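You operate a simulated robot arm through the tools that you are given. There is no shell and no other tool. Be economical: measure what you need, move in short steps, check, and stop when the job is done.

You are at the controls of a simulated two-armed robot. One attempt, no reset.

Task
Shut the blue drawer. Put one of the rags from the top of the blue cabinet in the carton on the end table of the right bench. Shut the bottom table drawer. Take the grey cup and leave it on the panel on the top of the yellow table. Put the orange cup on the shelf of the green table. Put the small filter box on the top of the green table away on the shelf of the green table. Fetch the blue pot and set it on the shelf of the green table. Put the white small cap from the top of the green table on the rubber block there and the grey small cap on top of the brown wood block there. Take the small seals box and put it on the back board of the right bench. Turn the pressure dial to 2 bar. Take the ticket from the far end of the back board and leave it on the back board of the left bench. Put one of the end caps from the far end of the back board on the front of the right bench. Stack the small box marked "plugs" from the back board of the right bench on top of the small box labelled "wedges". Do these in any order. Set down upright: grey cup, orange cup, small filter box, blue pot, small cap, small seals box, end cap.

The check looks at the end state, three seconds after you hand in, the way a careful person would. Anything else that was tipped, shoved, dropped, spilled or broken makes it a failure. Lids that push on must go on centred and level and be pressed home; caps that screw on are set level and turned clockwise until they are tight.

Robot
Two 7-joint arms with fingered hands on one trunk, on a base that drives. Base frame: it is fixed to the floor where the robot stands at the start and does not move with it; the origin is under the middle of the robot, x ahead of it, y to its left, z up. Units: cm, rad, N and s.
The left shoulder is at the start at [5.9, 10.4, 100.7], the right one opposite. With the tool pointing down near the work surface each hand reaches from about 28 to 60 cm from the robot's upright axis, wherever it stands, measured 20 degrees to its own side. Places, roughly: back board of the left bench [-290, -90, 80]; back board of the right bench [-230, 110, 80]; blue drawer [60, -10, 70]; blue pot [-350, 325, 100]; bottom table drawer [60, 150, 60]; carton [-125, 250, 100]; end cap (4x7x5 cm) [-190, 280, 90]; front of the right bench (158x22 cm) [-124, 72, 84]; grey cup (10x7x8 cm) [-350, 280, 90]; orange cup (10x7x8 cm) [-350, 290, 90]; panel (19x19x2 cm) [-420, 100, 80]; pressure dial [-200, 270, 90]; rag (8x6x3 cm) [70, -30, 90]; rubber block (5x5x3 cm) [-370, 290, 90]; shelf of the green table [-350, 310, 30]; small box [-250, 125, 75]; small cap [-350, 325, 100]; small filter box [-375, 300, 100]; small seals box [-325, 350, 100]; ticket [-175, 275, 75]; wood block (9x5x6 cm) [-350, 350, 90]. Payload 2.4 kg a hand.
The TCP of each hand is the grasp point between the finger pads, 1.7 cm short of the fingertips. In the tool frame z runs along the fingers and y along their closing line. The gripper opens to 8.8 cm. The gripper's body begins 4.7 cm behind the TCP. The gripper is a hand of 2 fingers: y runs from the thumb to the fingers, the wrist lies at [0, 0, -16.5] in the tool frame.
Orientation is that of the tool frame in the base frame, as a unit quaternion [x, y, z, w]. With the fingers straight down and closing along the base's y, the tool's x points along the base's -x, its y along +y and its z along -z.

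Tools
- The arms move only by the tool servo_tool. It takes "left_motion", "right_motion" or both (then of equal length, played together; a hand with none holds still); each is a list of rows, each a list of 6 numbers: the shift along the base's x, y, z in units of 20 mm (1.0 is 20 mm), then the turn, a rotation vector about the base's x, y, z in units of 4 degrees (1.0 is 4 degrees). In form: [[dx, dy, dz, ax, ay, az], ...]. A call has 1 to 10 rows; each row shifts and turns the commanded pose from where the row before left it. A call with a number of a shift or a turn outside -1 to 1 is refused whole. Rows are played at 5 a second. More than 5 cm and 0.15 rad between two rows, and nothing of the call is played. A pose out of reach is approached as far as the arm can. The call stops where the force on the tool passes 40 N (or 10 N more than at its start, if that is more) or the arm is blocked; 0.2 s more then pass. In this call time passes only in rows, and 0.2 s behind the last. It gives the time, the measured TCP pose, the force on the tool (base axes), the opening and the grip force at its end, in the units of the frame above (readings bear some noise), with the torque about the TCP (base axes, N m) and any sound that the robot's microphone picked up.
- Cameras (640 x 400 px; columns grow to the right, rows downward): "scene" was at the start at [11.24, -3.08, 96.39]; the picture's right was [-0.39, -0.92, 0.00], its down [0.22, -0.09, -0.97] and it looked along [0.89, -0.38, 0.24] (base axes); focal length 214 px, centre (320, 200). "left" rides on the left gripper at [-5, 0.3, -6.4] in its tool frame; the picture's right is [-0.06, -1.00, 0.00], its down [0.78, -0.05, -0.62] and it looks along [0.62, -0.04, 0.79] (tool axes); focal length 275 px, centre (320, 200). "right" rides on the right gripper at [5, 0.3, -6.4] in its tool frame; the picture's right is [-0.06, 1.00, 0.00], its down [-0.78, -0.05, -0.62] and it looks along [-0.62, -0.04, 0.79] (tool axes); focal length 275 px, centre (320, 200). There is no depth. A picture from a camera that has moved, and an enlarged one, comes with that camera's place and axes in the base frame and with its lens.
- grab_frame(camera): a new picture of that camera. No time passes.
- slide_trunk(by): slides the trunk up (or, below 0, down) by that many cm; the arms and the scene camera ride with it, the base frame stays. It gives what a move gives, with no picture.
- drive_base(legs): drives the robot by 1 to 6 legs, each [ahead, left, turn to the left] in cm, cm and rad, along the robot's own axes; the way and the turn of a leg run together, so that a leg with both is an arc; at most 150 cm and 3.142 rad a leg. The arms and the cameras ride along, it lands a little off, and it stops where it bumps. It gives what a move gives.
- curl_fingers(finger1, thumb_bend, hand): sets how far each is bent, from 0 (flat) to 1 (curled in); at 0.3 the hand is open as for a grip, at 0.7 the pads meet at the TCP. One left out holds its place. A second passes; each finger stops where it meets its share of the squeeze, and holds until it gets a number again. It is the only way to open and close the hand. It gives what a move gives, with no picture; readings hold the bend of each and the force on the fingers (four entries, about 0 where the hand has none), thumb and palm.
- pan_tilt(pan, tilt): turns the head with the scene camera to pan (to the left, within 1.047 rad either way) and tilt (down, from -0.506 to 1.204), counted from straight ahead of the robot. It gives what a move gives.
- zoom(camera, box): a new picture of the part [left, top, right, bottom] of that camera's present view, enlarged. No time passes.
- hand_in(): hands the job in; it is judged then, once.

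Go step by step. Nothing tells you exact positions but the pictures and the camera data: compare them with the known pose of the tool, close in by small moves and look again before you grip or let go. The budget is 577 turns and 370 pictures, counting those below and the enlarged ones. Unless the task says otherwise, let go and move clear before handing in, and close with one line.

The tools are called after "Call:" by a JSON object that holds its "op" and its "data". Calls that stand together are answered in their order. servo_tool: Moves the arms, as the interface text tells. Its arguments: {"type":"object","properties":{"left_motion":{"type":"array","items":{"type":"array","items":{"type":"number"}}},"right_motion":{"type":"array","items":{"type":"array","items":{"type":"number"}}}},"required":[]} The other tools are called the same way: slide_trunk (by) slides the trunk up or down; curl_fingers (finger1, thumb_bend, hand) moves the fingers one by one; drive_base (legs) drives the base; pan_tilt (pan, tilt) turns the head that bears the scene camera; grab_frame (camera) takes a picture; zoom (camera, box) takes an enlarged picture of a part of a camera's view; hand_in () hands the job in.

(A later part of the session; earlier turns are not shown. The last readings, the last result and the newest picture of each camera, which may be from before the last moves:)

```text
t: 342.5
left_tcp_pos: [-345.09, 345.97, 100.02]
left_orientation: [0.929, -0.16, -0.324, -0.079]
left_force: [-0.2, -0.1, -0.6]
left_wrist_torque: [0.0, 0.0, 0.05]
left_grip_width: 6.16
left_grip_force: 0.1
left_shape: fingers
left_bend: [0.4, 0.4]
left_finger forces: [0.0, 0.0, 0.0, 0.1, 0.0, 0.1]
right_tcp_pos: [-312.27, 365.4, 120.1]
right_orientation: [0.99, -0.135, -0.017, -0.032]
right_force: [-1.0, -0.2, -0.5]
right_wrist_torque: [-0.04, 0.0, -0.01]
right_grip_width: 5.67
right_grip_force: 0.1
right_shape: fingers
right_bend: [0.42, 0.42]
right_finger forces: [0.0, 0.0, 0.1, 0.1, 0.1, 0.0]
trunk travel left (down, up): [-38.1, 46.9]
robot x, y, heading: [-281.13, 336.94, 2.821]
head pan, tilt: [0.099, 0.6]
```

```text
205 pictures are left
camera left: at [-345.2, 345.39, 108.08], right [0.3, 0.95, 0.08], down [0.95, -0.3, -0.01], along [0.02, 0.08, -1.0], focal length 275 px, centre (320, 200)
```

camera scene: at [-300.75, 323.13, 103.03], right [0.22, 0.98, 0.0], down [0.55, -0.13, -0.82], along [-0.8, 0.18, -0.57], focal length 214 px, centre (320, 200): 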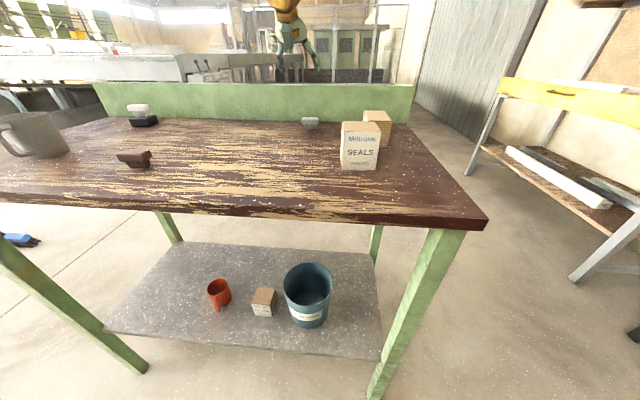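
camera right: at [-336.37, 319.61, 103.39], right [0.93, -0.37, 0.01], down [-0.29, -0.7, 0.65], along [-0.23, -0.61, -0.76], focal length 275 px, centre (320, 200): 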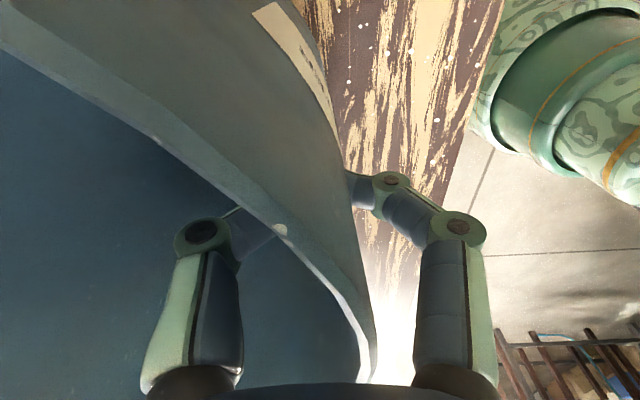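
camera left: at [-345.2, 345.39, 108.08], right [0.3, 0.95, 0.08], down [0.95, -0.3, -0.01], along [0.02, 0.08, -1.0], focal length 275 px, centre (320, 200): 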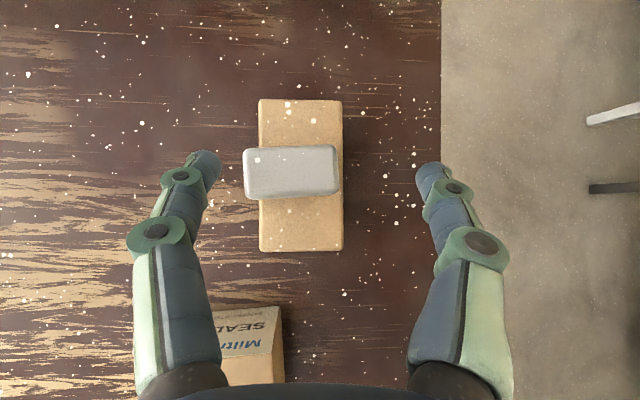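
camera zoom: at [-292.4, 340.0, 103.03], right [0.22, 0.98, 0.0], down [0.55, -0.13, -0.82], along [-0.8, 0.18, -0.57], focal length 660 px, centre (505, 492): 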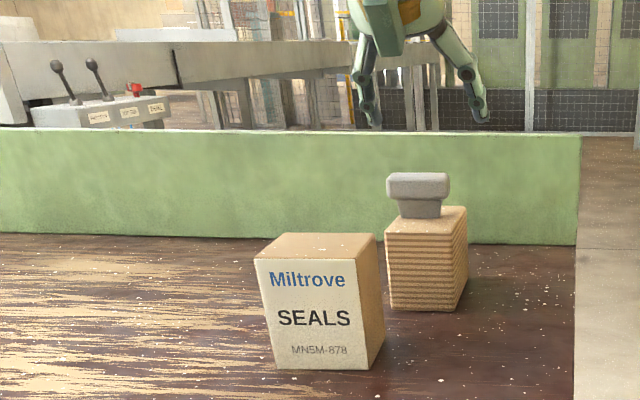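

Both caps are placed. Next I take the seals box in the right hand: shift the base left and bring the right hand over it.

Call:
{"op": "servo_tool", "data": {"left_motion": [[0, 0, 1, 0, 0, 0], [0.5, -0.15, 1, 0, 0, 0], [0.8, -0.3, 0, 0, 0, 0], [0.8, -0.3, 0, 0, 0, 0], [0.8, -0.3, 0, 0, 0, 0], [0.8, -0.3, 0, 0, 0, 0]]}}

Call:
{"op": "curl_fingers", "data": {"hand": "right", "finger1": 0.3, "thumb_bend": 0.3}}

Call:
{"op": "drive_base", "data": {"legs": [[0, 28, 0]]}}

Call:
{"op": "grab_frame", "data": {"camera": "right"}}

```text
t: 343.9
left_tcp_pos: [-337.61, 343.39, 104.05]
left_orientation: [0.929, -0.16, -0.325, -0.079]
left_force: [0.0, -0.4, -1.2]
left_wrist_torque: [0.03, 0.0, 0.02]
left_grip_width: 6.16
left_grip_force: 0.0
left_shape: fingers
left_bend: [0.4, 0.4]
left_finger forces: [0.0, 0.1, 0.0, 0.0, 0.0, 0.0]
right_tcp_pos: [-312.19, 365.32, 120.1]
right_orientation: [0.99, -0.136, -0.017, -0.031]
right_force: [-0.1, 0.8, 0.1]
right_wrist_torque: [-0.02, 0.02, -0.01]
right_grip_width: 5.71
right_grip_force: 0.0
right_shape: fingers
right_bend: [0.42, 0.42]
right_finger forces: [0.1, 0.0, 0.1, 0.0, 0.0, 0.0]
trunk travel left (down, up): [-38.1, 46.9]
robot x, y, heading: [-280.93, 336.93, 2.823]
head pan, tilt: [0.099, 0.6]
```

```text
t: 344.9
left_tcp_pos: [-337.58, 343.27, 103.81]
left_orientation: [0.929, -0.161, -0.324, -0.079]
left_force: [0.7, 0.2, 0.5]
left_wrist_torque: [-0.02, -0.02, -0.01]
left_grip_width: 6.12
left_grip_force: 0.2
left_shape: fingers
left_bend: [0.4, 0.4]
left_finger forces: [0.0, 0.1, 0.0, 0.0, 0.1, 0.1]
right_tcp_pos: [-312.19, 365.3, 120.17]
right_orientation: [0.99, -0.136, -0.017, -0.031]
right_force: [0.7, 0.7, 0.5]
right_wrist_torque: [0.03, -0.01, -0.02]
right_grip_width: 8.32
right_grip_force: 0.0
right_shape: fingers
right_bend: [0.3, 0.3]
right_finger forces: [0.0, 0.1, 0.0, 0.0, 0.1, 0.0]
trunk travel left (down, up): [-38.1, 46.9]
robot x, y, heading: [-280.94, 337.0, 2.82]
head pan, tilt: [0.099, 0.6]
```

```text
t: 346.9
left_tcp_pos: [-346.67, 316.79, 103.94]
left_orientation: [0.929, -0.161, -0.325, -0.079]
left_force: [-0.2, 0.3, 0.0]
left_wrist_torque: [0.07, 0.0, -0.02]
left_grip_width: 6.14
left_grip_force: 0.1
left_shape: fingers
left_bend: [0.4, 0.4]
left_finger forces: [0.0, 0.1, 0.0, 0.0, 0.0, 0.0]
right_tcp_pos: [-321.12, 338.85, 120.19]
right_orientation: [0.99, -0.137, -0.017, -0.032]
right_force: [0.1, 0.3, 0.0]
right_wrist_torque: [0.01, -0.02, 0.01]
right_grip_width: 8.35
right_grip_force: 0.1
right_shape: fingers
right_bend: [0.3, 0.3]
right_finger forces: [0.0, 0.0, 0.0, 0.0, 0.0, 0.1]
trunk travel left (down, up): [-38.1, 46.9]
robot x, y, heading: [-290.06, 310.08, 2.816]
head pan, tilt: [0.099, 0.6]
```

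```text
204 pictures are left
camera right: at [-316.28, 336.67, 126.28], right [-0.33, -0.94, -0.06], down [-0.73, 0.22, 0.65], along [-0.6, 0.26, -0.76], focal length 275 px, centre (320, 200)
```

right: 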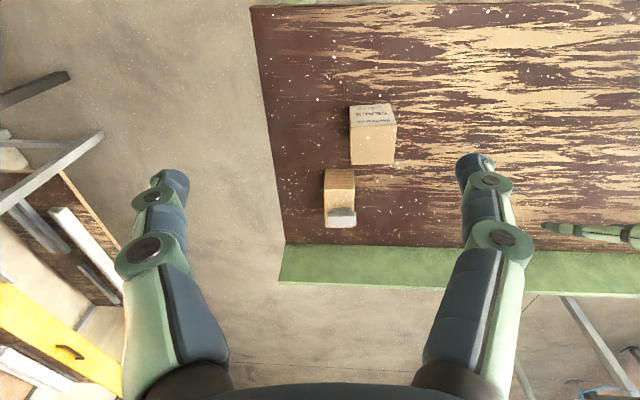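

Seals box top is about [−335.4,338], z about 93. I straighten the tilt and move above it.

Call:
{"op": "servo_tool", "data": {"right_motion": [[-0.9, -0.05, -1, -0.97, -0.36, 0], [-0.9, -0.05, -1, 0, 0, 0], [-0.9, -0.05, -1, 0, 0, 0], [-0.9, -0.05, -1, 0, 0, 0], [-0.9, -0.05, -1, 0, 0, 0], [-0.9, -0.05, -1, 0, 0, 0], [-0.9, -0.05, -1, 0, 0, 0], [-0.9, -0.05, -1, 0, 0, 0]]}}

Call:
{"op": "grab_frame", "data": {"camera": "right"}}

```text
t: 348.7
left_tcp_pos: [-346.57, 316.83, 103.92]
left_orientation: [0.929, -0.161, -0.324, -0.079]
left_force: [0.6, 1.0, 0.2]
left_wrist_torque: [0.02, -0.02, 0.02]
left_grip_width: 6.15
left_grip_force: 0.0
left_shape: fingers
left_bend: [0.4, 0.4]
left_finger forces: [0.1, 0.0, 0.1, 0.0, 0.0, 0.1]
right_tcp_pos: [-335.51, 338.07, 104.1]
right_orientation: [0.991, -0.137, 0.0, 0.001]
right_force: [0.2, -0.8, 0.2]
right_wrist_torque: [0.01, 0.0, 0.03]
right_grip_width: 8.37
right_grip_force: 0.0
right_shape: fingers
right_bend: [0.3, 0.3]
right_finger forces: [0.1, 0.0, 0.0, 0.1, 0.0, 0.0]
trunk travel left (down, up): [-38.1, 46.9]
robot x, y, heading: [-289.8, 310.33, 2.816]
head pan, tilt: [0.099, 0.6]
```

```text
203 pictures are left
camera right: at [-330.84, 336.31, 110.44], right [-0.33, -0.94, 0.0], down [-0.74, 0.26, 0.62], along [-0.58, 0.2, -0.79], focal length 275 px, centre (320, 200)
```

right: 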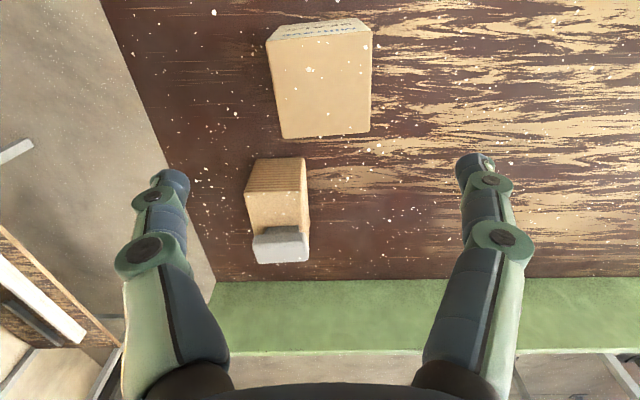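

Call:
{"op": "servo_tool", "data": {"right_motion": [[0.1, -0.15, -1, 0, 0, 0], [0, 0, -1, 0, 0, 0], [0, 0, -1, 0, 0, 0], [0, 0, -1, 0, 0, 0], [0, 0, -1, 0, 0, 0], [0, 0, -1, 0, 0, 0], [0, 0, -0.9, 0, 0, 0]]}}

Call:
{"op": "grab_frame", "data": {"camera": "right"}}

```text
t: 350.3
left_tcp_pos: [-346.62, 316.9, 103.9]
left_orientation: [0.929, -0.161, -0.325, -0.079]
left_force: [0.4, 0.2, 0.5]
left_wrist_torque: [0.02, -0.01, 0.03]
left_grip_width: 6.17
left_grip_force: 0.2
left_shape: fingers
left_bend: [0.4, 0.4]
left_finger forces: [0.0, 0.0, 0.1, 0.0, 0.0, 0.1]
right_tcp_pos: [-335.28, 337.77, 90.45]
right_orientation: [0.991, -0.136, 0.0, 0.0]
right_force: [0.9, 0.9, 4.4]
right_wrist_torque: [0.06, -0.06, -0.01]
right_grip_width: 8.44
right_grip_force: 1.8
right_shape: fingers
right_bend: [0.3, 0.3]
right_finger forces: [0.7, 0.0, 0.1, 0.1, 2.4, 0.0]
trunk travel left (down, up): [-38.1, 46.9]
robot x, y, heading: [-289.89, 310.26, 2.817]
head pan, tilt: [0.099, 0.6]
```

```text
202 pictures are left
camera right: at [-330.6, 336.07, 96.79], right [-0.33, -0.94, 0.0], down [-0.74, 0.26, 0.62], along [-0.59, 0.2, -0.78], focal length 275 px, centre (320, 200)
```

right: 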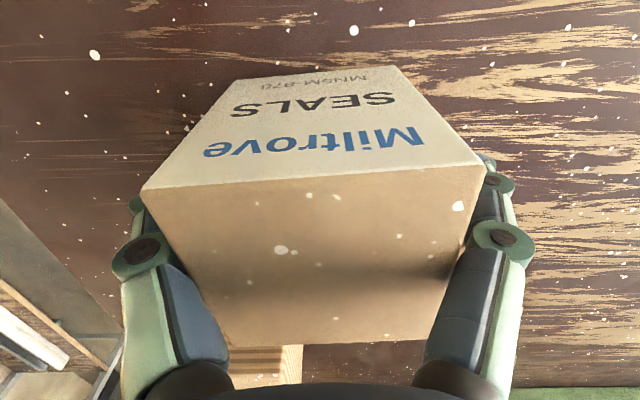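

Call:
{"op": "servo_tool", "data": {"right_motion": [[0, 0, 0.4, 0, 0, 0]]}}

Call:
{"op": "curl_fingers", "data": {"hand": "right", "finger1": 0.57, "thumb_bend": 0.57}}

Call:
{"op": "servo_tool", "data": {"right_motion": [[0, 0, 0.6, 0, 0, 0], [0, 0, 0.9, 0, 0, 0], [0, 0, 0.9, 0, 0, 0], [0, 0, 0.9, 0, 0, 0], [0, 0, 0.9, 0, 0, 0], [0.3, -0.1, 0.9, 0, 0, 0], [0.3, -0.1, 0.9, 0, 0, 0], [0.3, -0.1, 0.9, 0, 0, 0], [0.3, -0.1, 0.9, 0, 0, 0], [0.3, -0.1, 0.9, 0, 0, 0]]}}

Call:
{"op": "grab_frame", "data": {"camera": "right"}}

```text
t: 350.7
left_tcp_pos: [-346.61, 316.87, 103.79]
left_orientation: [0.929, -0.16, -0.325, -0.079]
left_force: [0.8, -0.1, 0.9]
left_wrist_torque: [-0.03, -0.02, -0.01]
left_grip_width: 6.14
left_grip_force: 0.0
left_shape: fingers
left_bend: [0.4, 0.4]
left_finger forces: [0.0, 0.0, 0.0, 0.1, 0.0, 0.0]
right_tcp_pos: [-335.21, 337.81, 91.05]
right_orientation: [0.991, -0.135, 0.0, 0.001]
right_force: [0.6, 0.1, 0.7]
right_wrist_torque: [0.02, -0.01, 0.02]
right_grip_width: 8.39
right_grip_force: 0.1
right_shape: fingers
right_bend: [0.3, 0.3]
right_finger forces: [0.0, 0.0, 0.1, 0.0, 0.0, 0.0]
trunk travel left (down, up): [-38.1, 46.9]
robot x, y, heading: [-290.12, 310.81, 2.813]
head pan, tilt: [0.099, 0.6]
```

```text
t: 351.7
left_tcp_pos: [-346.51, 316.82, 103.92]
left_orientation: [0.929, -0.161, -0.325, -0.079]
left_force: [0.1, -1.0, 0.6]
left_wrist_torque: [-0.01, 0.02, -0.02]
left_grip_width: 6.15
left_grip_force: 0.0
left_shape: fingers
left_bend: [0.4, 0.4]
left_finger forces: [0.0, 0.1, 0.1, 0.1, 0.1, 0.0]
right_tcp_pos: [-335.35, 337.73, 91.12]
right_orientation: [0.991, -0.137, -0.001, 0.001]
right_force: [-0.3, 0.3, 0.0]
right_wrist_torque: [0.04, 0.0, 0.01]
right_grip_width: 5.18
right_grip_force: 8.1
right_shape: fingers
right_bend: [0.46, 0.5]
right_finger forces: [7.6, 0.1, 0.1, 0.0, 7.7, 0.0]
trunk travel left (down, up): [-38.1, 46.9]
robot x, y, heading: [-290.04, 310.37, 2.816]
head pan, tilt: [0.099, 0.6]
```

```text
t: 353.9
left_tcp_pos: [-346.5, 316.78, 103.9]
left_orientation: [0.928, -0.161, -0.325, -0.079]
left_force: [0.0, 0.3, 0.0]
left_wrist_torque: [-0.04, -0.01, 0.01]
left_grip_width: 6.17
left_grip_force: 0.0
left_shape: fingers
left_bend: [0.4, 0.4]
left_finger forces: [0.0, 0.0, 0.0, 0.0, 0.0, 0.0]
right_tcp_pos: [-332.19, 336.86, 108.52]
right_orientation: [0.991, -0.136, -0.001, 0.0]
right_force: [-0.3, 0.6, -1.2]
right_wrist_torque: [-0.01, 0.01, -0.02]
right_grip_width: 5.19
right_grip_force: 7.4
right_shape: fingers
right_bend: [0.46, 0.5]
right_finger forces: [7.5, 0.0, 0.0, 0.0, 7.4, 0.0]
trunk travel left (down, up): [-38.1, 46.9]
robot x, y, heading: [-290.05, 310.28, 2.818]
head pan, tilt: [0.099, 0.6]
```

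```text
201 pictures are left
camera right: at [-327.65, 335.03, 114.91], right [-0.33, -0.94, 0.0], down [-0.74, 0.26, 0.62], along [-0.58, 0.2, -0.79], focal length 275 px, centre (320, 200)
```

right: 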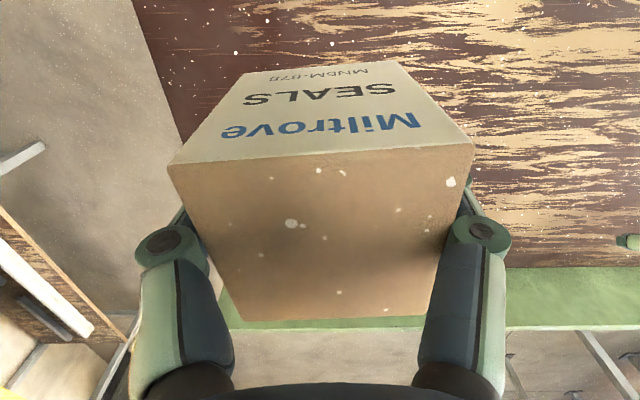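

Seals box held. Now position the left hand over the grey cup.

Call:
{"op": "drive_base", "data": {"legs": [[-6, 40, 0]]}}

Call:
{"op": "curl_fingers", "data": {"hand": "left", "finger1": 0.3, "thumb_bend": 0.3}}

Call:
{"op": "grab_frame", "data": {"camera": "left"}}

```text
t: 356.4
left_tcp_pos: [-353.44, 277.07, 103.87]
left_orientation: [0.929, -0.161, -0.324, -0.079]
left_force: [-0.8, 0.5, -0.5]
left_wrist_torque: [-0.04, 0.02, -0.04]
left_grip_width: 6.14
left_grip_force: 0.1
left_shape: fingers
left_bend: [0.4, 0.4]
left_finger forces: [0.0, 0.0, 0.0, 0.0, 0.1, 0.0]
right_tcp_pos: [-339.23, 297.09, 108.53]
right_orientation: [0.991, -0.135, 0.001, 0.0]
right_force: [-0.7, -0.4, -1.6]
right_wrist_torque: [-0.01, 0.01, -0.03]
right_grip_width: 5.21
right_grip_force: 8.0
right_shape: fingers
right_bend: [0.46, 0.5]
right_finger forces: [7.5, 0.1, 0.0, 0.0, 7.4, 0.0]
trunk travel left (down, up): [-38.1, 46.9]
robot x, y, heading: [-296.78, 270.7, 2.815]
head pan, tilt: [0.099, 0.6]
```

```text
t: 357.4
left_tcp_pos: [-353.52, 277.2, 103.91]
left_orientation: [0.929, -0.16, -0.324, -0.079]
left_force: [0.2, 0.4, -0.8]
left_wrist_torque: [0.0, 0.01, -0.02]
left_grip_width: 8.36
left_grip_force: 0.0
left_shape: fingers
left_bend: [0.3, 0.3]
left_finger forces: [0.0, 0.1, 0.1, 0.0, 0.0, 0.1]
right_tcp_pos: [-339.23, 296.98, 108.47]
right_orientation: [0.991, -0.136, 0.0, 0.001]
right_force: [0.2, 0.1, 0.0]
right_wrist_torque: [0.01, -0.01, 0.01]
right_grip_width: 5.22
right_grip_force: 7.4
right_shape: fingers
right_bend: [0.46, 0.5]
right_finger forces: [7.5, 0.0, 0.0, 0.0, 7.4, 0.0]
trunk travel left (down, up): [-38.1, 46.9]
robot x, y, heading: [-296.78, 270.95, 2.819]
head pan, tilt: [0.099, 0.6]
```

```text
200 pictures are left
camera left: at [-353.63, 276.52, 112.01], right [0.3, 0.95, 0.08], down [0.95, -0.3, -0.01], along [0.02, 0.08, -1.0], focal length 275 px, centre (320, 200)
```

left: 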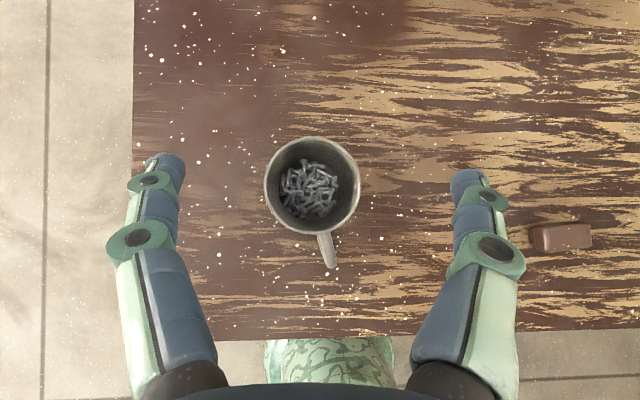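

Call:
{"op": "servo_tool", "data": {"left_motion": [[-0.35, 0.25, -0.8, 0, 0, 0], [-0.35, 0.25, -0.9, 0, 0, 0], [0, 0, -0.9, 0, 0, 0], [0, 0, -0.9, 0, 0, 0], [0, 0, -0.9, 0, 0, 0], [0, 0, -0.9, 0, 0, 0], [0, 0, -0.7, 0, 0, 0]]}}

Call:
{"op": "grab_frame", "data": {"camera": "left"}}

```text
t: 359.0
left_tcp_pos: [-354.89, 278.17, 91.94]
left_orientation: [0.929, -0.16, -0.324, -0.079]
left_force: [0.3, -0.6, 0.6]
left_wrist_torque: [-0.01, 0.03, -0.02]
left_grip_width: 8.4
left_grip_force: 0.1
left_shape: fingers
left_bend: [0.3, 0.3]
left_finger forces: [0.6, 0.1, 0.0, 0.0, 0.0, 0.0]
right_tcp_pos: [-339.28, 297.12, 108.48]
right_orientation: [0.991, -0.135, 0.001, 0.0]
right_force: [0.8, 0.6, -1.0]
right_wrist_torque: [0.0, -0.06, -0.01]
right_grip_width: 5.22
right_grip_force: 8.0
right_shape: fingers
right_bend: [0.46, 0.5]
right_finger forces: [7.5, 0.0, 0.1, 0.0, 7.5, 0.0]
trunk travel left (down, up): [-38.1, 46.9]
robot x, y, heading: [-296.73, 270.76, 2.814]
head pan, tilt: [0.099, 0.6]
```

```text
199 pictures are left
camera left: at [-355.06, 277.5, 100.02], right [0.3, 0.95, 0.08], down [0.95, -0.3, -0.01], along [0.02, 0.08, -1.0], focal length 275 px, centre (320, 200)
```

left: 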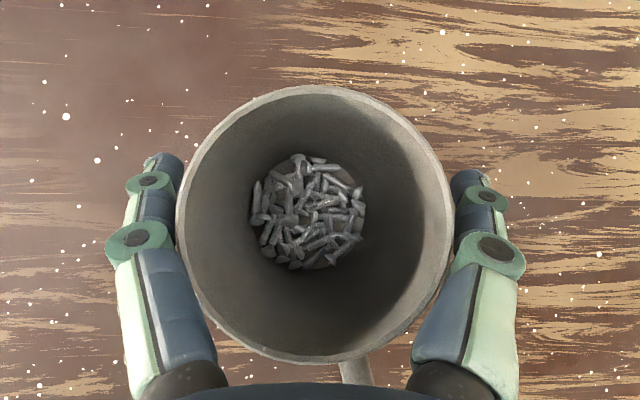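

Call:
{"op": "servo_tool", "data": {"left_motion": [[-0.03, -0.07, -0.25, 0, 0, 0]]}}

Call:
{"op": "curl_fingers", "data": {"hand": "left", "finger1": 0.57, "thumb_bend": 0.57}}

Call:
{"op": "servo_tool", "data": {"left_motion": [[0, 0, 0.6, 0, 0, 0], [0, 0, 0.8, 0, 0, 0], [0, 0, 0.8, 0, 0, 0], [0, 0, 0.8, 0, 0, 0], [0, 0, 0.8, 0, 0, 0], [0, 0, 0.8, 0, 0, 0]]}}

Call:
{"op": "grab_frame", "data": {"camera": "left"}}

Call:
{"op": "grab_frame", "data": {"camera": "scene"}}

```text
t: 359.4
left_tcp_pos: [-354.88, 277.93, 91.37]
left_orientation: [0.928, -0.161, -0.326, -0.08]
left_force: [0.6, 1.4, 3.5]
left_wrist_torque: [0.04, -0.04, 0.05]
left_grip_width: 8.51
left_grip_force: 2.2
left_shape: fingers
left_bend: [0.3, 0.3]
left_finger forces: [1.3, 0.1, 0.1, 0.1, 2.5, 0.0]
right_tcp_pos: [-339.11, 297.17, 108.65]
right_orientation: [0.991, -0.136, -0.001, 0.001]
right_force: [0.4, 0.6, -1.9]
right_wrist_torque: [0.0, -0.01, 0.0]
right_grip_width: 5.22
right_grip_force: 7.8
right_shape: fingers
right_bend: [0.46, 0.5]
right_finger forces: [7.5, 0.1, 0.0, 0.0, 7.4, 0.1]
trunk travel left (down, up): [-38.1, 46.9]
robot x, y, heading: [-297.41, 270.56, 2.822]
head pan, tilt: [0.099, 0.6]
```

```text
t: 360.4
left_tcp_pos: [-354.9, 278.07, 91.55]
left_orientation: [0.929, -0.16, -0.324, -0.078]
left_force: [0.4, 1.4, 7.4]
left_wrist_torque: [0.17, -0.19, -0.01]
left_grip_width: 5.12
left_grip_force: 13.2
left_shape: fingers
left_bend: [0.52, 0.52]
left_finger forces: [10.8, 0.0, 0.0, 0.0, 15.9, 0.0]
right_tcp_pos: [-339.1, 297.19, 108.45]
right_orientation: [0.991, -0.135, 0.0, 0.0]
right_force: [-0.2, -0.4, -1.1]
right_wrist_torque: [0.02, 0.02, -0.02]
right_grip_width: 5.18
right_grip_force: 7.7
right_shape: fingers
right_bend: [0.46, 0.5]
right_finger forces: [7.5, 0.0, 0.0, 0.1, 7.4, 0.1]
trunk travel left (down, up): [-38.1, 46.9]
robot x, y, heading: [-296.94, 270.78, 2.819]
head pan, tilt: [0.099, 0.6]
```

```text
t: 361.8
left_tcp_pos: [-354.99, 277.97, 100.54]
left_orientation: [0.929, -0.16, -0.324, -0.079]
left_force: [0.3, 0.5, -1.2]
left_wrist_torque: [-0.01, 0.0, 0.03]
left_grip_width: 5.12
left_grip_force: 12.0
left_shape: fingers
left_bend: [0.51, 0.52]
left_finger forces: [11.7, 0.0, 0.0, 0.0, 12.2, 0.0]
right_tcp_pos: [-339.24, 297.08, 108.44]
right_orientation: [0.991, -0.136, 0.0, 0.002]
right_force: [1.0, 0.2, -0.7]
right_wrist_torque: [0.01, -0.04, -0.02]
right_grip_width: 5.2
right_grip_force: 8.2
right_shape: fingers
right_bend: [0.46, 0.5]
right_finger forces: [7.4, 0.1, 0.0, 0.0, 7.4, 0.1]
trunk travel left (down, up): [-38.1, 46.9]
robot x, y, heading: [-296.69, 270.57, 2.817]
head pan, tilt: [0.099, 0.6]
```

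```text
198 pictures are left
camera left: at [-355.11, 277.37, 108.7], right [0.3, 0.95, 0.08], down [0.95, -0.3, -0.01], along [0.02, 0.08, -1.0], focal length 275 px, centre (320, 200)
```

left: 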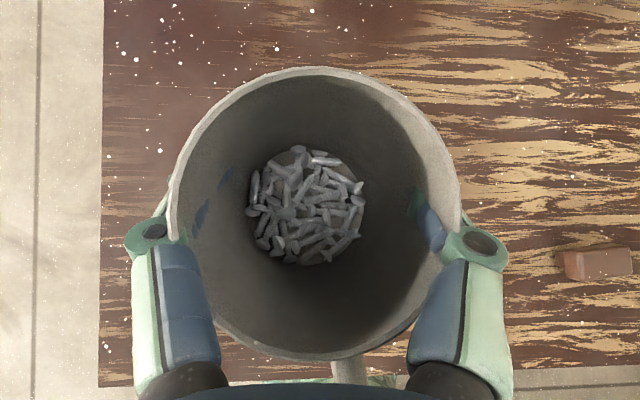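

```text
197 pictures are left
camera scene: at [-308.25, 273.8, 103.03], right [0.22, 0.97, 0.0], down [0.55, -0.13, -0.82], along [-0.8, 0.18, -0.57], focal length 214 px, centre (320, 200)
```

scene: 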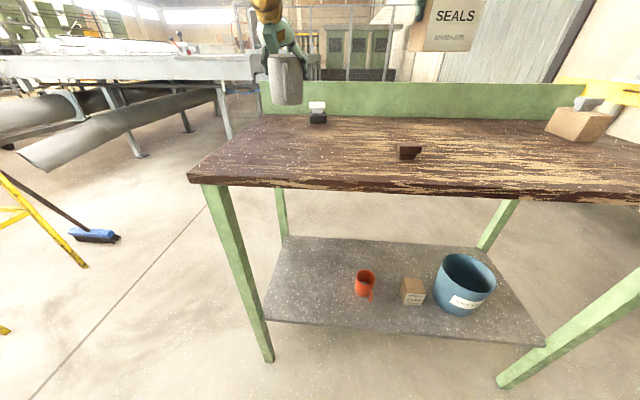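

Both held upright. I back away and turn left toward the yellow table, then look.

Call:
{"op": "drive_base", "data": {"legs": [[-42, 0, 0], [0, 0, 1.0]]}}

Call:
{"op": "pan_tilt", "data": {"pan": 0.1, "tilt": 0.35}}

Call:
{"op": "grab_frame", "data": {"camera": "scene"}}

```text
t: 366.9
left_tcp_pos: [-295.02, 212.64, 100.61]
left_orientation: [0.893, 0.303, -0.322, 0.086]
left_force: [0.6, -0.7, -1.2]
left_wrist_torque: [-0.03, 0.02, 0.0]
left_grip_width: 5.11
left_grip_force: 11.3
left_shape: fingers
left_bend: [0.51, 0.52]
left_finger forces: [11.2, 0.0, 0.1, 0.0, 11.7, 0.0]
right_tcp_pos: [-302.52, 236.17, 108.49]
right_orientation: [0.935, 0.355, 0.001, 0.0]
right_force: [0.0, 0.5, -1.2]
right_wrist_torque: [-0.01, 0.0, -0.01]
right_grip_width: 5.2
right_grip_force: 7.3
right_shape: fingers
right_bend: [0.46, 0.5]
right_finger forces: [7.5, 0.1, 0.0, 0.0, 7.4, 0.1]
trunk travel left (down, up): [-38.1, 46.9]
robot x, y, heading: [-257.49, 257.65, -2.469]
head pan, tilt: [0.099, 0.6]
```

```text
t: 367.7
left_tcp_pos: [-295.06, 212.57, 100.59]
left_orientation: [0.893, 0.303, -0.323, 0.086]
left_force: [0.0, 0.6, -1.5]
left_wrist_torque: [0.0, 0.02, -0.02]
left_grip_width: 5.1
left_grip_force: 11.3
left_shape: fingers
left_bend: [0.51, 0.52]
left_finger forces: [11.1, 0.1, 0.0, 0.1, 11.7, 0.1]
right_tcp_pos: [-302.57, 236.16, 108.57]
right_orientation: [0.935, 0.354, 0.0, 0.002]
right_force: [-0.4, -0.7, -1.3]
right_wrist_torque: [-0.01, -0.01, -0.01]
right_grip_width: 5.19
right_grip_force: 6.9
right_shape: fingers
right_bend: [0.46, 0.5]
right_finger forces: [7.5, 0.0, 0.0, 0.0, 7.4, 0.0]
trunk travel left (down, up): [-38.1, 46.9]
robot x, y, heading: [-257.09, 257.25, -2.468]
head pan, tilt: [0.099, 0.351]
```

```text
196 pictures are left
camera scene: at [-266.24, 249.14, 105.3], right [-0.7, 0.72, 0.0], down [0.25, 0.24, -0.94], along [-0.67, -0.66, -0.34], focal length 214 px, centre (320, 200)
```

scene: 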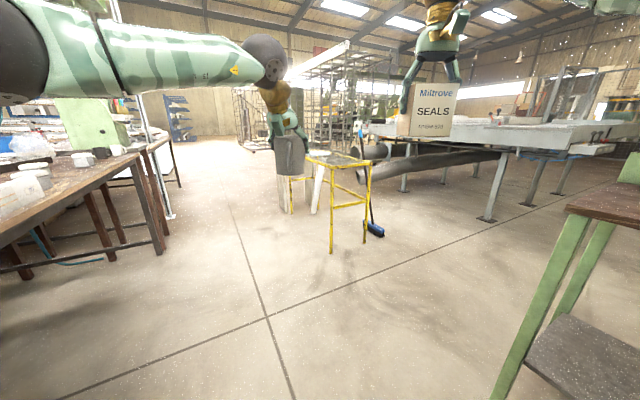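

Call:
{"op": "zoom", "data": {"camera": "scene", "box": [250, 120, 420, 260]}}

```text
2.86 times, centred on (335, 190) of scene
camera zoom: at [-266.24, 249.14, 105.3], right [-0.7, 0.72, 0.0], down [0.25, 0.24, -0.94], along [-0.67, -0.66, -0.34], focal length 613 px, centre (277, 229)
```

zoom: 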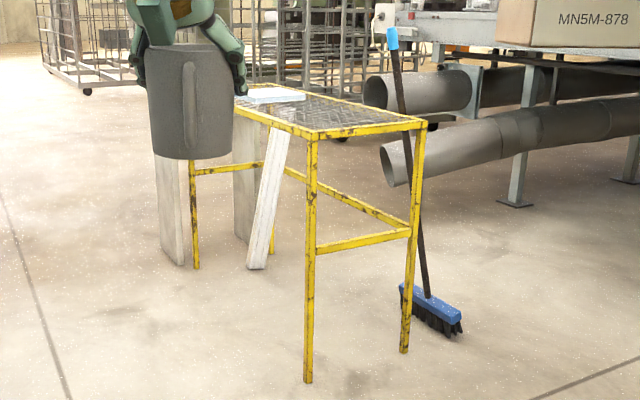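

The yellow table is about [−385…−447, 55…157], top z about 74, with the panel toward its far part near [−421,93]. I drive down the corridor beside it.

Call:
{"op": "drive_base", "data": {"legs": [[60, 0, 0], [0, 0, 0.627], [115, 0, 0]]}}

Call:
{"op": "pan_tilt", "data": {"pan": -0.8, "tilt": 0.4}}

Call:
{"op": "grab_frame", "data": {"camera": "scene"}}

```text
t: 378.2
left_tcp_pos: [-339.15, 51.23, 100.55]
left_orientation: [0.755, 0.564, -0.28, 0.181]
left_force: [0.0, 0.4, -0.6]
left_wrist_torque: [0.01, 0.01, -0.01]
left_grip_width: 5.1
left_grip_force: 11.2
left_shape: fingers
left_bend: [0.51, 0.52]
left_finger forces: [11.0, 0.1, 0.1, 0.0, 11.3, 0.0]
right_tcp_pos: [-359.17, 65.89, 108.5]
right_orientation: [0.781, 0.625, 0.001, -0.001]
right_force: [0.3, 0.6, -1.4]
right_wrist_torque: [0.01, 0.0, -0.03]
right_grip_width: 5.2
right_grip_force: 7.3
right_shape: fingers
right_bend: [0.46, 0.5]
right_finger forces: [7.4, 0.1, 0.0, 0.1, 7.4, 0.1]
trunk travel left (down, up): [-38.1, 46.9]
robot x, y, heading: [-335.26, 110.04, -1.845]
head pan, tilt: [0.099, 0.351]
```

```text
t: 379.4
left_tcp_pos: [-339.17, 51.29, 100.57]
left_orientation: [0.756, 0.563, -0.281, 0.181]
left_force: [0.4, 0.3, -1.1]
left_wrist_torque: [-0.01, -0.01, 0.03]
left_grip_width: 5.09
left_grip_force: 11.3
left_shape: fingers
left_bend: [0.51, 0.52]
left_finger forces: [10.9, 0.0, 0.0, 0.0, 11.4, 0.0]
right_tcp_pos: [-359.21, 66.12, 108.37]
right_orientation: [0.781, 0.625, 0.0, 0.0]
right_force: [0.0, 0.1, -0.8]
right_wrist_torque: [0.0, 0.01, 0.04]
right_grip_width: 5.21
right_grip_force: 7.4
right_shape: fingers
right_bend: [0.46, 0.5]
right_finger forces: [7.3, 0.0, 0.1, 0.1, 7.3, 0.1]
trunk travel left (down, up): [-38.1, 46.9]
robot x, y, heading: [-334.96, 109.83, -1.842]
head pan, tilt: [-0.799, 0.4]
```

```text
194 pictures are left
camera scene: at [-343.79, 102.4, 104.85], right [-0.48, 0.88, 0.0], down [0.34, 0.19, -0.92], along [-0.81, -0.44, -0.39], focal length 214 px, centre (320, 200)
```

scene: 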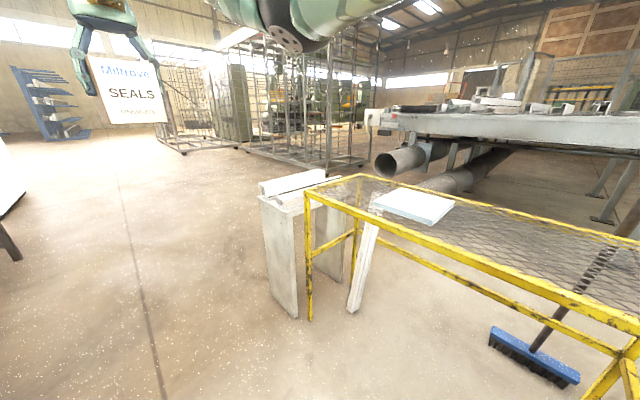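

The panel is at about [−415.5,99], z about 75. I turn to face the table and align the left hand with the panel.

Call:
{"op": "drive_base", "data": {"legs": [[0, 0, -1.607], [12, 23, 0]]}}

Call:
{"op": "pan_tilt", "data": {"pan": 0.1, "tilt": 0.6}}

Call:
{"op": "grab_frame", "data": {"camera": "scene"}}

Call:
{"op": "grab_frame", "data": {"camera": "left"}}

```text
t: 385.2
left_tcp_pos: [-411.71, 97.84, 100.54]
left_orientation: [0.93, -0.154, -0.324, -0.076]
left_force: [-0.5, -0.5, -0.9]
left_wrist_torque: [-0.02, 0.02, -0.02]
left_grip_width: 5.12
left_grip_force: 10.4
left_shape: fingers
left_bend: [0.51, 0.52]
left_finger forces: [10.2, 0.0, 0.0, 0.1, 10.5, 0.0]
right_tcp_pos: [-396.3, 117.01, 108.58]
right_orientation: [0.992, -0.129, 0.0, 0.0]
right_force: [1.2, -0.2, -0.7]
right_wrist_torque: [-0.02, 0.02, -0.04]
right_grip_width: 5.19
right_grip_force: 7.4
right_shape: fingers
right_bend: [0.46, 0.5]
right_finger forces: [7.4, 0.0, 0.0, 0.0, 7.3, 0.0]
trunk travel left (down, up): [-38.1, 46.9]
robot x, y, heading: [-353.17, 91.39, 2.833]
head pan, tilt: [-0.799, 0.4]
```

```text
t: 386.4
left_tcp_pos: [-411.62, 97.71, 100.46]
left_orientation: [0.93, -0.154, -0.325, -0.076]
left_force: [0.4, -0.1, -1.4]
left_wrist_torque: [0.02, 0.01, -0.02]
left_grip_width: 5.1
left_grip_force: 10.5
left_shape: fingers
left_bend: [0.51, 0.52]
left_finger forces: [10.2, 0.1, 0.0, 0.0, 10.5, 0.0]
right_tcp_pos: [-396.2, 117.18, 108.58]
right_orientation: [0.992, -0.128, 0.0, 0.0]
right_force: [-1.0, -0.4, -1.1]
right_wrist_torque: [0.04, 0.03, -0.02]
right_grip_width: 5.19
right_grip_force: 7.3
right_shape: fingers
right_bend: [0.46, 0.5]
right_finger forces: [7.3, 0.0, 0.0, 0.1, 7.3, 0.1]
trunk travel left (down, up): [-38.1, 46.9]
robot x, y, heading: [-353.29, 91.2, 2.833]
head pan, tilt: [0.099, 0.6]
```

```text
193 pictures are left
camera scene: at [-364.87, 94.19, 103.03], right [0.21, 0.98, 0.0], down [0.55, -0.12, -0.82], along [-0.81, 0.17, -0.57], focal length 214 px, centre (320, 200)
```

scene: 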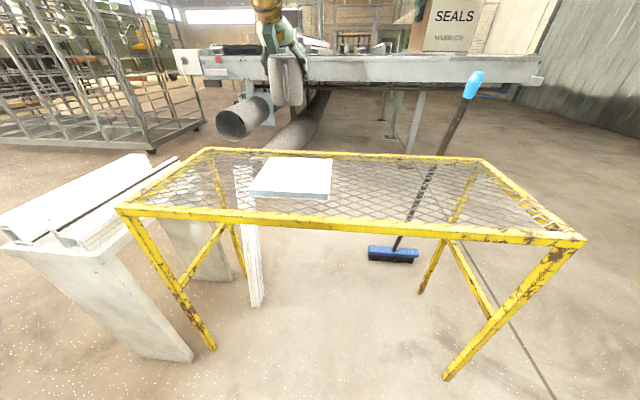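

```text
192 pictures are left
camera left: at [-411.77, 97.06, 108.68], right [0.29, 0.95, 0.08], down [0.96, -0.29, -0.01], along [0.01, 0.08, -1.0], focal length 275 px, centre (320, 200)
```

left: 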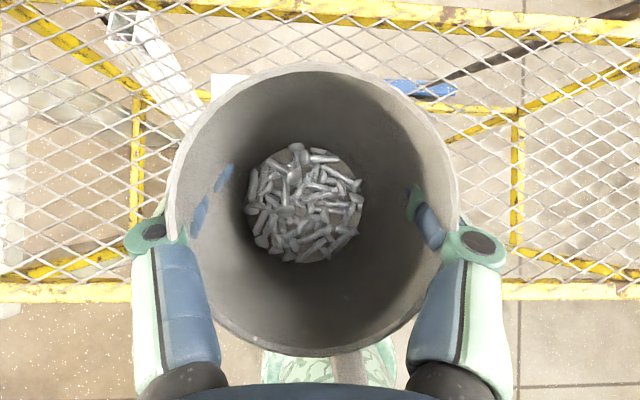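

I move 4 cm further, lower the trunk 10 cm, and approach the panel.

Call:
{"op": "servo_tool", "data": {"left_motion": [[-0.95, 0.3, 0, 0, 0, 0], [-0.95, 0.3, 0, 0, 0, 0]]}}

Call:
{"op": "slide_trunk", "data": {"by": -11}}

Call:
{"op": "grab_frame", "data": {"camera": "left"}}

Call:
{"op": "grab_frame", "data": {"camera": "scene"}}

```text
t: 387.0
left_tcp_pos: [-415.59, 98.9, 100.59]
left_orientation: [0.93, -0.154, -0.325, -0.077]
left_force: [-0.9, 0.0, -0.7]
left_wrist_torque: [-0.01, -0.02, -0.03]
left_grip_width: 5.08
left_grip_force: 10.1
left_shape: fingers
left_bend: [0.51, 0.52]
left_finger forces: [10.3, 0.0, 0.0, 0.0, 10.5, 0.1]
right_tcp_pos: [-396.32, 117.05, 108.58]
right_orientation: [0.992, -0.128, 0.0, 0.0]
right_force: [-0.7, 0.0, -1.4]
right_wrist_torque: [0.01, -0.01, 0.01]
right_grip_width: 5.18
right_grip_force: 7.5
right_shape: fingers
right_bend: [0.46, 0.5]
right_finger forces: [7.3, 0.0, 0.0, 0.0, 7.4, 0.0]
trunk travel left (down, up): [-38.1, 46.9]
robot x, y, heading: [-353.79, 91.1, 2.836]
head pan, tilt: [0.099, 0.6]
```

```text
t: 388.4
left_tcp_pos: [-415.46, 98.85, 89.67]
left_orientation: [0.93, -0.154, -0.325, -0.077]
left_force: [-0.8, -1.0, -1.1]
left_wrist_torque: [0.01, -0.03, 0.0]
left_grip_width: 5.11
left_grip_force: 10.3
left_shape: fingers
left_bend: [0.51, 0.52]
left_finger forces: [10.2, 0.1, 0.1, 0.0, 10.3, 0.1]
right_tcp_pos: [-396.26, 116.98, 97.59]
right_orientation: [0.992, -0.129, 0.0, 0.0]
right_force: [-0.9, -0.1, -1.5]
right_wrist_torque: [0.0, 0.01, 0.02]
right_grip_width: 5.19
right_grip_force: 7.7
right_shape: fingers
right_bend: [0.46, 0.5]
right_finger forces: [7.3, 0.1, 0.0, 0.0, 7.2, 0.0]
trunk travel left (down, up): [-27.1, 57.9]
robot x, y, heading: [-353.57, 91.25, 2.833]
head pan, tilt: [0.099, 0.6]
```

```text
191 pictures are left
camera left: at [-415.56, 98.25, 97.73], right [0.29, 0.95, 0.08], down [0.96, -0.29, -0.01], along [0.01, 0.08, -1.0], focal length 275 px, centre (320, 200)
```

left: 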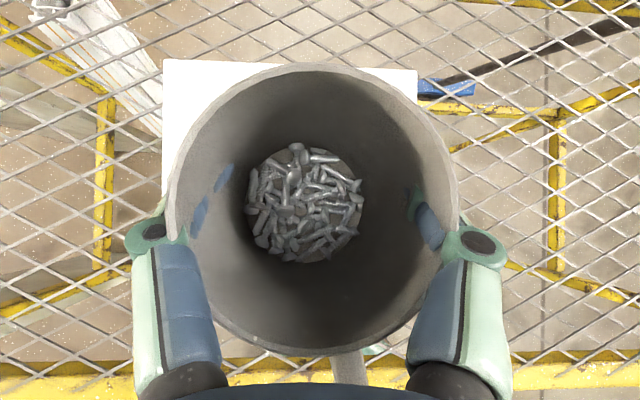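

```text
190 pictures are left
camera scene: at [-365.2, 94.29, 92.0], right [0.21, 0.98, 0.0], down [0.55, -0.12, -0.82], along [-0.81, 0.17, -0.57], focal length 214 px, centre (320, 200)
```

scene: 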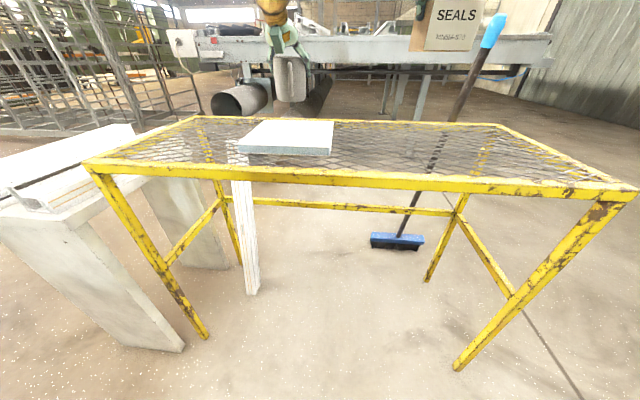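

Slight correction, then lower onto the panel.

Call:
{"op": "servo_tool", "data": {"left_motion": [[-0.5, -0.26, 0, 0, 0, 0], [0, 0, -0.8, 0, 0, 0], [0, 0, -0.8, 0, 0, 0], [0, 0, -0.8, 0, 0, 0], [0, 0, -0.5, 0, 0, 0]]}}

Call:
{"op": "zoom", "data": {"camera": "scene", "box": [220, 60, 360, 170]}}

```text
t: 389.6
left_tcp_pos: [-416.48, 98.2, 83.86]
left_orientation: [0.93, -0.154, -0.324, -0.077]
left_force: [-0.6, 0.4, -1.0]
left_wrist_torque: [0.01, -0.01, 0.01]
left_grip_width: 5.07
left_grip_force: 10.6
left_shape: fingers
left_bend: [0.51, 0.52]
left_finger forces: [10.1, 0.0, 0.0, 0.0, 10.1, 0.0]
right_tcp_pos: [-396.29, 117.07, 97.51]
right_orientation: [0.992, -0.128, 0.0, 0.0]
right_force: [0.1, -0.6, -0.6]
right_wrist_torque: [0.01, -0.02, -0.01]
right_grip_width: 5.19
right_grip_force: 7.2
right_shape: fingers
right_bend: [0.46, 0.5]
right_finger forces: [7.3, 0.0, 0.0, 0.0, 7.2, 0.0]
trunk travel left (down, up): [-27.1, 57.9]
robot x, y, heading: [-353.75, 91.0, 2.83]
head pan, tilt: [0.099, 0.6]
```

```text
3.64 times, centred on (290, 115) of scene
camera zoom: at [-365.22, 94.3, 91.99], right [0.21, 0.98, 0.0], down [0.55, -0.12, -0.82], along [-0.81, 0.17, -0.57], focal length 780 px, centre (429, 509)
```

zoom: 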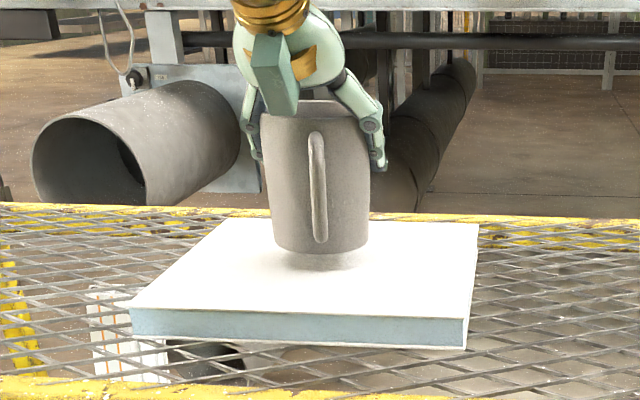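

Call:
{"op": "servo_tool", "data": {"left_motion": [[0, 0, -0.35, 0, 0, 0]]}}

Call:
{"op": "servo_tool", "data": {"left_motion": [[0, 0, -0.15, 0, 0, 0]]}}

Call:
{"op": "servo_tool", "data": {"left_motion": [[0, 0, -0.15, 0, 0, 0]]}}

Call:
{"op": "zoom", "data": {"camera": "scene", "box": [220, 60, 360, 170]}}

```text
t: 390.0
left_tcp_pos: [-416.44, 98.44, 83.16]
left_orientation: [0.93, -0.154, -0.325, -0.077]
left_force: [0.2, -0.5, -0.7]
left_wrist_torque: [0.0, -0.03, 0.02]
left_grip_width: 5.11
left_grip_force: 10.0
left_shape: fingers
left_bend: [0.51, 0.52]
left_finger forces: [10.2, 0.0, 0.0, 0.0, 10.1, 0.0]
right_tcp_pos: [-396.17, 117.01, 97.49]
right_orientation: [0.992, -0.128, 0.0, 0.0]
right_force: [-0.6, -0.3, -0.7]
right_wrist_torque: [0.02, -0.05, -0.01]
right_grip_width: 5.17
right_grip_force: 7.2
right_shape: fingers
right_bend: [0.46, 0.5]
right_finger forces: [7.3, 0.0, 0.0, 0.0, 7.3, 0.1]
trunk travel left (down, up): [-27.1, 57.9]
robot x, y, heading: [-353.69, 91.45, 2.834]
head pan, tilt: [0.099, 0.6]
```

```text
t: 390.4
left_tcp_pos: [-416.51, 98.37, 82.7]
left_orientation: [0.93, -0.154, -0.324, -0.077]
left_force: [0.0, -1.2, -0.9]
left_wrist_torque: [0.0, 0.02, 0.03]
left_grip_width: 5.1
left_grip_force: 9.6
left_shape: fingers
left_bend: [0.51, 0.52]
left_finger forces: [10.0, 0.0, 0.0, 0.1, 10.1, 0.0]
right_tcp_pos: [-396.16, 117.03, 97.54]
right_orientation: [0.992, -0.129, 0.0, 0.0]
right_force: [0.6, -0.2, -0.7]
right_wrist_torque: [0.0, -0.03, 0.01]
right_grip_width: 5.19
right_grip_force: 7.1
right_shape: fingers
right_bend: [0.46, 0.5]
right_finger forces: [7.3, 0.0, 0.0, 0.1, 7.2, 0.0]
trunk travel left (down, up): [-27.1, 57.9]
robot x, y, heading: [-353.39, 91.13, 2.829]
head pan, tilt: [0.099, 0.6]
```

```text
t: 390.8
left_tcp_pos: [-416.56, 98.32, 82.58]
left_orientation: [0.93, -0.154, -0.325, -0.077]
left_force: [-0.2, -0.8, 4.2]
left_wrist_torque: [0.0, -0.07, 0.02]
left_grip_width: 5.1
left_grip_force: 10.9
left_shape: fingers
left_bend: [0.51, 0.52]
left_finger forces: [10.6, 0.0, 0.1, 0.1, 10.8, 0.1]
right_tcp_pos: [-396.27, 117.05, 97.48]
right_orientation: [0.992, -0.129, 0.0, 0.001]
right_force: [-0.4, -0.2, -1.1]
right_wrist_torque: [0.01, -0.01, -0.03]
right_grip_width: 5.2
right_grip_force: 7.3
right_shape: fingers
right_bend: [0.46, 0.5]
right_finger forces: [7.3, 0.1, 0.0, 0.1, 7.2, 0.1]
trunk travel left (down, up): [-27.1, 57.9]
robot x, y, heading: [-353.42, 91.7, 2.834]
head pan, tilt: [0.099, 0.6]
```

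```text
3.64 times, centred on (290, 115) of scene
camera zoom: at [-365.18, 94.29, 92.0], right [0.21, 0.98, 0.0], down [0.55, -0.12, -0.83], along [-0.81, 0.17, -0.56], focal length 780 px, centre (429, 509)
```

zoom: 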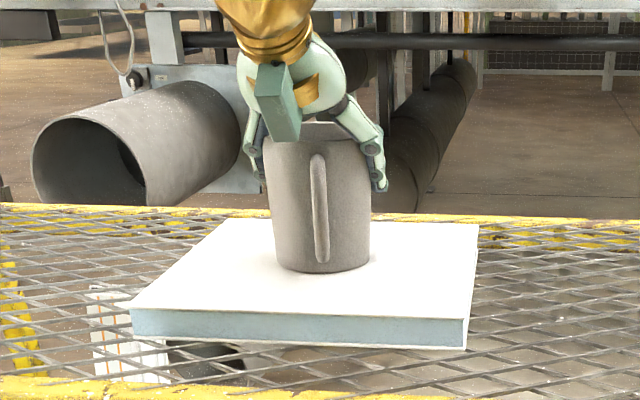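

Contact. Release and rise.

Call:
{"op": "curl_fingers", "data": {"hand": "left", "finger1": 0.3, "thumb_bend": 0.3}}

Call:
{"op": "servo_tool", "data": {"left_motion": [[0, 0, 0.4, 0, 0, 0], [0, 0, 0.8, 0, 0, 0], [0, 0, 1, 0, 0, 0], [0, 0, 1, 0, 0, 0], [0, 0, 1, 0, 0, 0], [0, 0, 1, 0, 0, 0], [0, 0, 1, 0, 0, 0]]}}

Call:
{"op": "zoom", "data": {"camera": "scene", "box": [220, 60, 360, 170]}}

```text
t: 391.8
left_tcp_pos: [-416.48, 98.36, 82.44]
left_orientation: [0.93, -0.154, -0.325, -0.075]
left_force: [0.0, 0.0, -0.9]
left_wrist_torque: [0.02, 0.02, -0.03]
left_grip_width: 8.35
left_grip_force: 0.6
left_shape: fingers
left_bend: [0.3, 0.3]
left_finger forces: [0.2, 0.0, 0.0, 0.0, 0.0, 0.0]
right_tcp_pos: [-396.14, 117.0, 97.42]
right_orientation: [0.992, -0.129, 0.0, 0.0]
right_force: [0.3, 0.5, -1.5]
right_wrist_torque: [0.01, 0.02, 0.0]
right_grip_width: 5.21
right_grip_force: 7.5
right_shape: fingers
right_bend: [0.46, 0.5]
right_finger forces: [7.3, 0.0, 0.0, 0.0, 7.2, 0.1]
trunk travel left (down, up): [-27.1, 57.9]
robot x, y, heading: [-353.77, 91.43, 2.837]
head pan, tilt: [0.099, 0.6]
```

```text
t: 393.4
left_tcp_pos: [-416.46, 98.4, 94.79]
left_orientation: [0.93, -0.154, -0.325, -0.076]
left_force: [-0.2, 0.3, -0.3]
left_wrist_torque: [0.04, -0.01, 0.02]
left_grip_width: 8.37
left_grip_force: 0.1
left_shape: fingers
left_bend: [0.3, 0.3]
left_finger forces: [0.1, 0.1, 0.0, 0.0, 0.0, 0.0]
right_tcp_pos: [-396.17, 117.16, 97.63]
right_orientation: [0.992, -0.129, 0.0, -0.001]
right_force: [-0.1, 0.8, -1.1]
right_wrist_torque: [0.02, -0.07, -0.03]
right_grip_width: 5.16
right_grip_force: 7.6
right_shape: fingers
right_bend: [0.46, 0.5]
right_finger forces: [7.3, 0.0, 0.0, 0.1, 7.1, 0.0]
trunk travel left (down, up): [-27.1, 57.9]
robot x, y, heading: [-353.79, 91.51, 2.832]
head pan, tilt: [0.099, 0.6]
```

```text
3.64 times, centred on (290, 115) of scene
camera zoom: at [-365.21, 94.3, 91.99], right [0.21, 0.98, 0.0], down [0.55, -0.12, -0.82], along [-0.81, 0.17, -0.57], focal length 780 px, centre (429, 509)
```

zoom: 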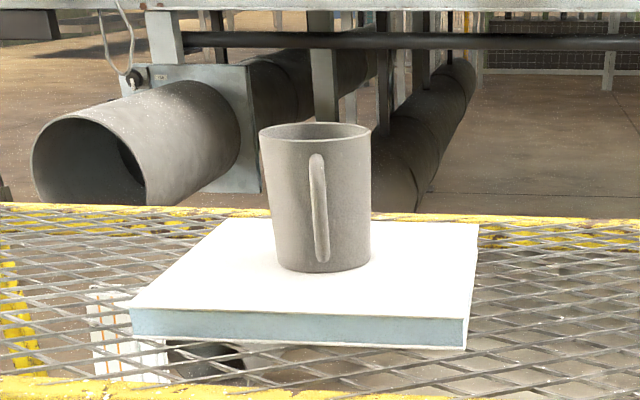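

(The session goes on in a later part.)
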